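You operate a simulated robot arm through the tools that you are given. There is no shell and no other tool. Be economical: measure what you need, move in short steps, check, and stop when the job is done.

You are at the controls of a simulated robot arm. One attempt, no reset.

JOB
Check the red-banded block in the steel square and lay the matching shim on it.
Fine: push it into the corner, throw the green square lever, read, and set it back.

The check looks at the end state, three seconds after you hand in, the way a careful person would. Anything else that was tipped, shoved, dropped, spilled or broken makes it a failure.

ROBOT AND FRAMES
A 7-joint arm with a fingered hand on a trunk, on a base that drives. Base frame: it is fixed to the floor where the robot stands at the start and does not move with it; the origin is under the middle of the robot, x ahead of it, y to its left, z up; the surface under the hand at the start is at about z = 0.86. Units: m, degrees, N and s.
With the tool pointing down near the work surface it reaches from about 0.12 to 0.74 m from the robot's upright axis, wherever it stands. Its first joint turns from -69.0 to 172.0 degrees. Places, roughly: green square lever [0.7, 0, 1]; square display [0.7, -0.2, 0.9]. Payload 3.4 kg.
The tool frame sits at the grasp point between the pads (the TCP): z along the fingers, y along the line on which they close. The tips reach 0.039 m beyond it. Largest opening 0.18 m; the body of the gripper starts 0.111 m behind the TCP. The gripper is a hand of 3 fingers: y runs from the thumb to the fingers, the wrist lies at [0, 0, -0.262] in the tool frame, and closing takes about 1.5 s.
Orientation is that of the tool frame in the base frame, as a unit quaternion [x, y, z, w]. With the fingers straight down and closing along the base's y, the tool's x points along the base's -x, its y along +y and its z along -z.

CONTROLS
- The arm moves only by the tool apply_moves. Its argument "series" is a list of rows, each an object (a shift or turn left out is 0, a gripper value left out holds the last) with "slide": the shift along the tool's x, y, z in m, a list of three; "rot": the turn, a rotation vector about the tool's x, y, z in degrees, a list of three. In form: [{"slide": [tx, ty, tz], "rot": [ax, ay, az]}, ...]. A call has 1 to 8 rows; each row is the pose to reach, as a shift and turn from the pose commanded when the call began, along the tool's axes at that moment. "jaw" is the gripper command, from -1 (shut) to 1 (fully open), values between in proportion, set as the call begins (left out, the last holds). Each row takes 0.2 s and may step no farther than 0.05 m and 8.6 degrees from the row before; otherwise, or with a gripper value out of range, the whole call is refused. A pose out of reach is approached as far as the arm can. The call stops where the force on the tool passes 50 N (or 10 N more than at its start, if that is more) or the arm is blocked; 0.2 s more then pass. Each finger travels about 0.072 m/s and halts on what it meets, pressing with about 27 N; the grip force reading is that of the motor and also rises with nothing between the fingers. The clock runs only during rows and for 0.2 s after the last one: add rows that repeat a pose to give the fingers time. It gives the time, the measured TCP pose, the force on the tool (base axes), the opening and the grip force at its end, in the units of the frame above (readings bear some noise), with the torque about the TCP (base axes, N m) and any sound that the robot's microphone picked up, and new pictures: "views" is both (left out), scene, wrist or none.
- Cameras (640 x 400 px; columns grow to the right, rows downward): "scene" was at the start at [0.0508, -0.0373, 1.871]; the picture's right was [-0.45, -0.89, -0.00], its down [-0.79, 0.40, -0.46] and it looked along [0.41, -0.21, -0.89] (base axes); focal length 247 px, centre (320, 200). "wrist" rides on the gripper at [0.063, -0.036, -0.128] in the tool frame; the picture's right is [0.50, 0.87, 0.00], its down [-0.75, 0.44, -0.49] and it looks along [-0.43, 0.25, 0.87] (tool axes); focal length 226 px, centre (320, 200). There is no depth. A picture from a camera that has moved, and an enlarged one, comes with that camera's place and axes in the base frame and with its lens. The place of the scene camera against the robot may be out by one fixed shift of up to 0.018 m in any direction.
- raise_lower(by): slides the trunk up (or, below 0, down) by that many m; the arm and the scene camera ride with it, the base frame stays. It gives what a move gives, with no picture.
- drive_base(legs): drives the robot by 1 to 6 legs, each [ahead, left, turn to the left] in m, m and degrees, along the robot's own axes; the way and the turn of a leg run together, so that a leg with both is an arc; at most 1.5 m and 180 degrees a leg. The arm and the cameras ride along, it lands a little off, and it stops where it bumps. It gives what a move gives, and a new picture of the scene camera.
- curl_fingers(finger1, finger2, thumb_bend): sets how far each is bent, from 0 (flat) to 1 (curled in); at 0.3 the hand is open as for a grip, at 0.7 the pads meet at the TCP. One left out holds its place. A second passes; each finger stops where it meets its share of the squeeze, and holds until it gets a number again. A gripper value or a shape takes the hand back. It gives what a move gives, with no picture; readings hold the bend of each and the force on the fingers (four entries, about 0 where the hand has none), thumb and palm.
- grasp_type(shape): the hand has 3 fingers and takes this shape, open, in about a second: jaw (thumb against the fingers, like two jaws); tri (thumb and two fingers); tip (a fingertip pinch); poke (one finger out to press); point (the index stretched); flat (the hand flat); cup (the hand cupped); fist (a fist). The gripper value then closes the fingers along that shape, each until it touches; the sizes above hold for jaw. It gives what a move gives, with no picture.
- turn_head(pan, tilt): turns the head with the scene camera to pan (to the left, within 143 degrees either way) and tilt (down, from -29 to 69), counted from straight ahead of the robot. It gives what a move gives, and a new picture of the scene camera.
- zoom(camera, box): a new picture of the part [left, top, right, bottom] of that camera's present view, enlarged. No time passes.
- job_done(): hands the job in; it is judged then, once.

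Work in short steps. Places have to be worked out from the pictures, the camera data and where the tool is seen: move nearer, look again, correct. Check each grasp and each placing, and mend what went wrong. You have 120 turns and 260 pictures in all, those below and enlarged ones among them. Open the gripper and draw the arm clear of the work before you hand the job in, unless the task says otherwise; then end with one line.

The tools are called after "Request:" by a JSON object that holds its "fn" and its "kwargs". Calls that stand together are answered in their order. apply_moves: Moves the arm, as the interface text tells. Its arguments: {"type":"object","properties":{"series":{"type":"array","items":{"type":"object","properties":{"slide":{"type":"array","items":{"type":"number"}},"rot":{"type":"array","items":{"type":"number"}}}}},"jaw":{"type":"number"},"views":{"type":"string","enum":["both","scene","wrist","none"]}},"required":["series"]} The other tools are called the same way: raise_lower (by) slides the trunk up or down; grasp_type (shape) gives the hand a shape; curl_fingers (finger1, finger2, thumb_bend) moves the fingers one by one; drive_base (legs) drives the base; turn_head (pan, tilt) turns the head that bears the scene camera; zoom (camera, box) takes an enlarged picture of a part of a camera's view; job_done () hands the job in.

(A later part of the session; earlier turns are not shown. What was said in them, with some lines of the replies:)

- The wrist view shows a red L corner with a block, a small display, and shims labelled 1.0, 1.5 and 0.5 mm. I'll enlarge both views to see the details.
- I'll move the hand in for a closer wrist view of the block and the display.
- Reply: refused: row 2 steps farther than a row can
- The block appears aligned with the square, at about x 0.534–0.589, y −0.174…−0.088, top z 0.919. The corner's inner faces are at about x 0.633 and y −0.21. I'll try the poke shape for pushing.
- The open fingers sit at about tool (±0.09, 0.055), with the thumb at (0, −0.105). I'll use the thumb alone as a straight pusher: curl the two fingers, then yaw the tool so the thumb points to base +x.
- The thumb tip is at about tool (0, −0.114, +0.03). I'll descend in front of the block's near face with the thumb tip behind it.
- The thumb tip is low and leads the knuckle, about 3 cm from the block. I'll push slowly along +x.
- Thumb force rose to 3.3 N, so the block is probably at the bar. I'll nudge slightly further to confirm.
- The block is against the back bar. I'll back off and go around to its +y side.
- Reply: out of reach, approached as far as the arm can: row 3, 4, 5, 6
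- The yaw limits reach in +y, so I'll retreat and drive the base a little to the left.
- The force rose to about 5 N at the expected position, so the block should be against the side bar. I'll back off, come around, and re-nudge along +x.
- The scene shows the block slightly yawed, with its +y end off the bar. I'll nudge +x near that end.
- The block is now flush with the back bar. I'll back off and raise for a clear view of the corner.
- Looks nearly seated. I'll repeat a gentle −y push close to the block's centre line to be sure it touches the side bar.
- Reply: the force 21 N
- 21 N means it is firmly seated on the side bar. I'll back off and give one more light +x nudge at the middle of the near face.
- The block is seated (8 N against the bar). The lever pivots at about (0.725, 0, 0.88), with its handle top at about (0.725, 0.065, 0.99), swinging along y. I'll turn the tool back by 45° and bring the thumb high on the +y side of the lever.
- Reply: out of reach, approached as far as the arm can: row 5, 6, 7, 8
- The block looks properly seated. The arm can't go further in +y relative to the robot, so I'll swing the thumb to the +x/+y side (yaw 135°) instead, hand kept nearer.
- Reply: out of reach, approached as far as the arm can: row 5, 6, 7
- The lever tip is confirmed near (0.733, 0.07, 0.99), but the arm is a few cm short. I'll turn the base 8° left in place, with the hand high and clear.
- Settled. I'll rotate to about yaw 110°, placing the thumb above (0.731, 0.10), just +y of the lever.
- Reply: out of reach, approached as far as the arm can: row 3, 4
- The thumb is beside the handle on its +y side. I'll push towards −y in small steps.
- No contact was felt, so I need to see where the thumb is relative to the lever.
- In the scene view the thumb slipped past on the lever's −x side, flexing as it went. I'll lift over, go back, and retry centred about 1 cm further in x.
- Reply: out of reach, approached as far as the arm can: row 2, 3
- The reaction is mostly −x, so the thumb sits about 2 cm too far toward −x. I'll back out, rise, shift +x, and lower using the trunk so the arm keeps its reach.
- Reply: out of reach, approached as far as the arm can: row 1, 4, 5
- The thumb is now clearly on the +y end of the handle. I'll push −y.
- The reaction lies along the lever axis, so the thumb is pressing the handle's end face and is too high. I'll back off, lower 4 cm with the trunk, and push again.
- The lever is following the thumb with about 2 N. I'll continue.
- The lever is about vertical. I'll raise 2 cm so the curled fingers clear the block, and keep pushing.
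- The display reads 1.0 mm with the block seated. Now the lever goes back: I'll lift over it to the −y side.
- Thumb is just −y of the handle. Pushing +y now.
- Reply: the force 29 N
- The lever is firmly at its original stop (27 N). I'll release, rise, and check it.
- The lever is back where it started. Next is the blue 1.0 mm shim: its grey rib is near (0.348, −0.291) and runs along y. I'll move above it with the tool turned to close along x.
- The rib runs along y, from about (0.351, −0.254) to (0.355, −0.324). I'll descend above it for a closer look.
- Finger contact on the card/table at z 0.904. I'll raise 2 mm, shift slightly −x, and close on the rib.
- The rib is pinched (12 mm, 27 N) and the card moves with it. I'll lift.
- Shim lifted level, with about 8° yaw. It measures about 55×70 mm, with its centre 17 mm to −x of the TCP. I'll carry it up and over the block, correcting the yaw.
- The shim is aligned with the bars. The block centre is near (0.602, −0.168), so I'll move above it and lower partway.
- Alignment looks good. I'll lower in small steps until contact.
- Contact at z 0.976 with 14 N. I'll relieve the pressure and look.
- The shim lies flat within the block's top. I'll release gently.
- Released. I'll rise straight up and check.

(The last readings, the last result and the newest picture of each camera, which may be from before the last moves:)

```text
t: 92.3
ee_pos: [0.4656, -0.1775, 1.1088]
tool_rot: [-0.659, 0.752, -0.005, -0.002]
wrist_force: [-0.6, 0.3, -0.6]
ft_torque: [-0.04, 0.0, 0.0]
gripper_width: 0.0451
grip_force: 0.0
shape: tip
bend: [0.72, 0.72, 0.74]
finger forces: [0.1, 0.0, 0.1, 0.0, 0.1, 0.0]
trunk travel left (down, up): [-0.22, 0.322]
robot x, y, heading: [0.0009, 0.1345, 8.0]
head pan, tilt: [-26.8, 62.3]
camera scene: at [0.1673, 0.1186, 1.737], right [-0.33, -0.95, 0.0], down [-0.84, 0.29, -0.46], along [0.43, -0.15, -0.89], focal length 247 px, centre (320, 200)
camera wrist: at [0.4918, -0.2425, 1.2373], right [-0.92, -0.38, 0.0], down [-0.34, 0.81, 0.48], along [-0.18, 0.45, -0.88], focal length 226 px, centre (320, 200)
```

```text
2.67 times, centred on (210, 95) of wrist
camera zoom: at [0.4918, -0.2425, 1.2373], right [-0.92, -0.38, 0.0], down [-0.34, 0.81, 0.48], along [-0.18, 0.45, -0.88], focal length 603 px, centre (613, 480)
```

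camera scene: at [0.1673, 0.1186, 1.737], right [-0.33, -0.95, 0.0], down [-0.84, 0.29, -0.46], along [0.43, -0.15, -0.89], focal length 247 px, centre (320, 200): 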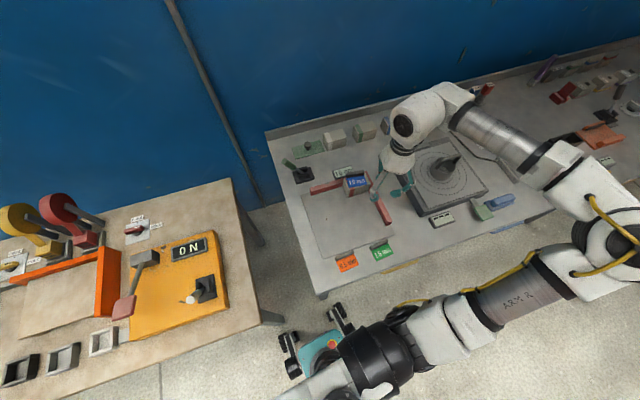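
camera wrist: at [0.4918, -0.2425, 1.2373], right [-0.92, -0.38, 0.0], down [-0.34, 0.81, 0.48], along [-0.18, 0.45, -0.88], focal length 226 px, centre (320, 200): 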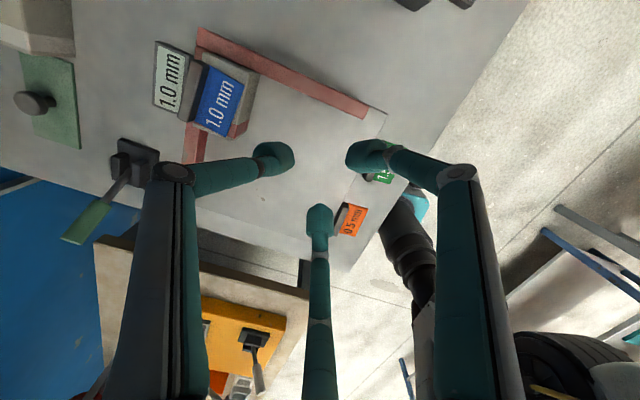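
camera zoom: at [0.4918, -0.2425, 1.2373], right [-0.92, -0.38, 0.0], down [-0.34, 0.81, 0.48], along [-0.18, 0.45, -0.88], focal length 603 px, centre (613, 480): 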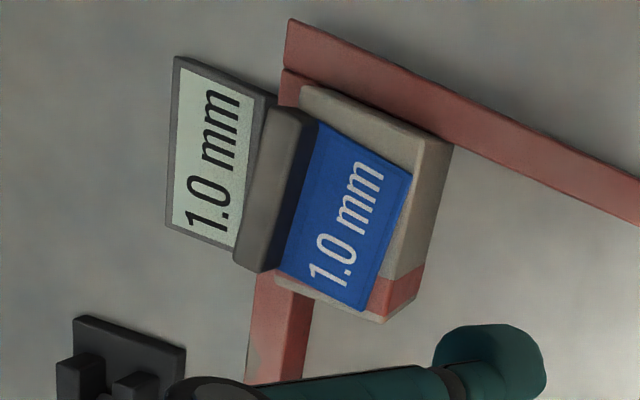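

The shim rests on the seated block and the lever is back at its start. The display keeps the reading. I'll open the hand and draw back clear.

Request:
{"fn": "apply_moves", "kwargs": {"series": [{"slide": [0, 0.02, -0.04]}, {"slide": [0, 0.05, -0.08]}, {"slide": [0, 0.09, -0.1]}, {"slide": [0, 0.12, -0.12]}, {"slide": [0, 0.12, -0.12]}, {"slide": [0, 0.12, -0.12]}, {"slide": [0, 0.12, -0.12]}, {"slide": [0, 0.12, -0.12]}], "jaw": 1, "views": "scene"}}

Request:
{"fn": "zoom", "kwargs": {"camera": "scene", "box": [260, 120, 460, 280]}}

```text
t: 94.1
ee_pos: [0.3446, -0.1593, 1.2289]
tool_rot: [-0.66, 0.752, -0.006, 0.001]
wrist_force: [-0.2, -1.1, 0.0]
ft_torque: [-0.01, -0.01, 0.0]
gripper_width: 0.1796
grip_force: 0.2
shape: tip
bend: [0.3, 0.3, 0.3]
finger forces: [0.0, 0.0, 0.0, 0.1, 0.1, 0.1]
trunk travel left (down, up): [-0.22, 0.322]
robot x, y, heading: [-0.0011, 0.1361, 8.0]
head pan, tilt: [-26.8, 62.3]
camera scene: at [0.1637, 0.1208, 1.7376], right [-0.33, -0.95, 0.0], down [-0.84, 0.29, -0.46], along [0.44, -0.15, -0.89], focal length 247 px, centre (320, 200)
```

scene: 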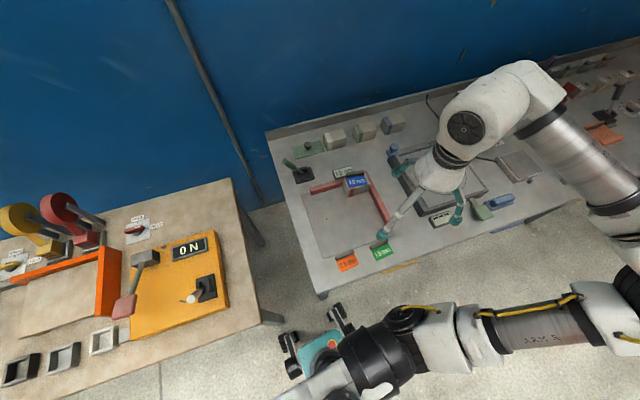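

```text
2.50 times, centred on (360, 200) of scene
camera zoom: at [0.1637, 0.1208, 1.7376], right [-0.33, -0.95, 0.0], down [-0.84, 0.29, -0.46], along [0.44, -0.15, -0.89], focal length 618 px, centre (220, 200)
```

zoom: 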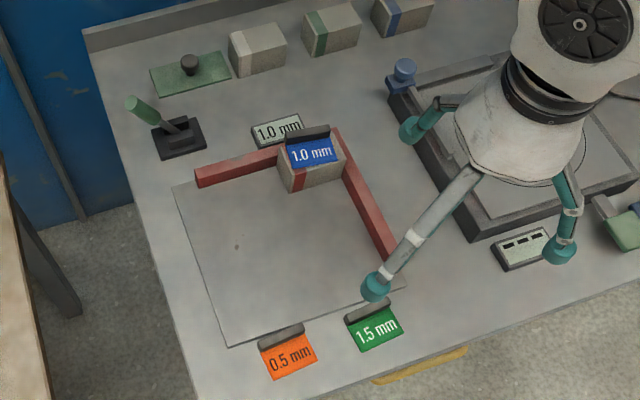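

Everything is in order: block in the corner, 1.0 mm shim on it, lever back, hand open and clear. Handing in.

Request:
{"fn": "job_done", "kwargs": {}}

```text
The job is handed in.
```

The red-banded block is pushed into the corner, the gauge read 1.0 mm, the green lever is back at its starting stop, and the blue 1.0 mm shim is lying on the block, turned a few degrees with its rib near the back edge.
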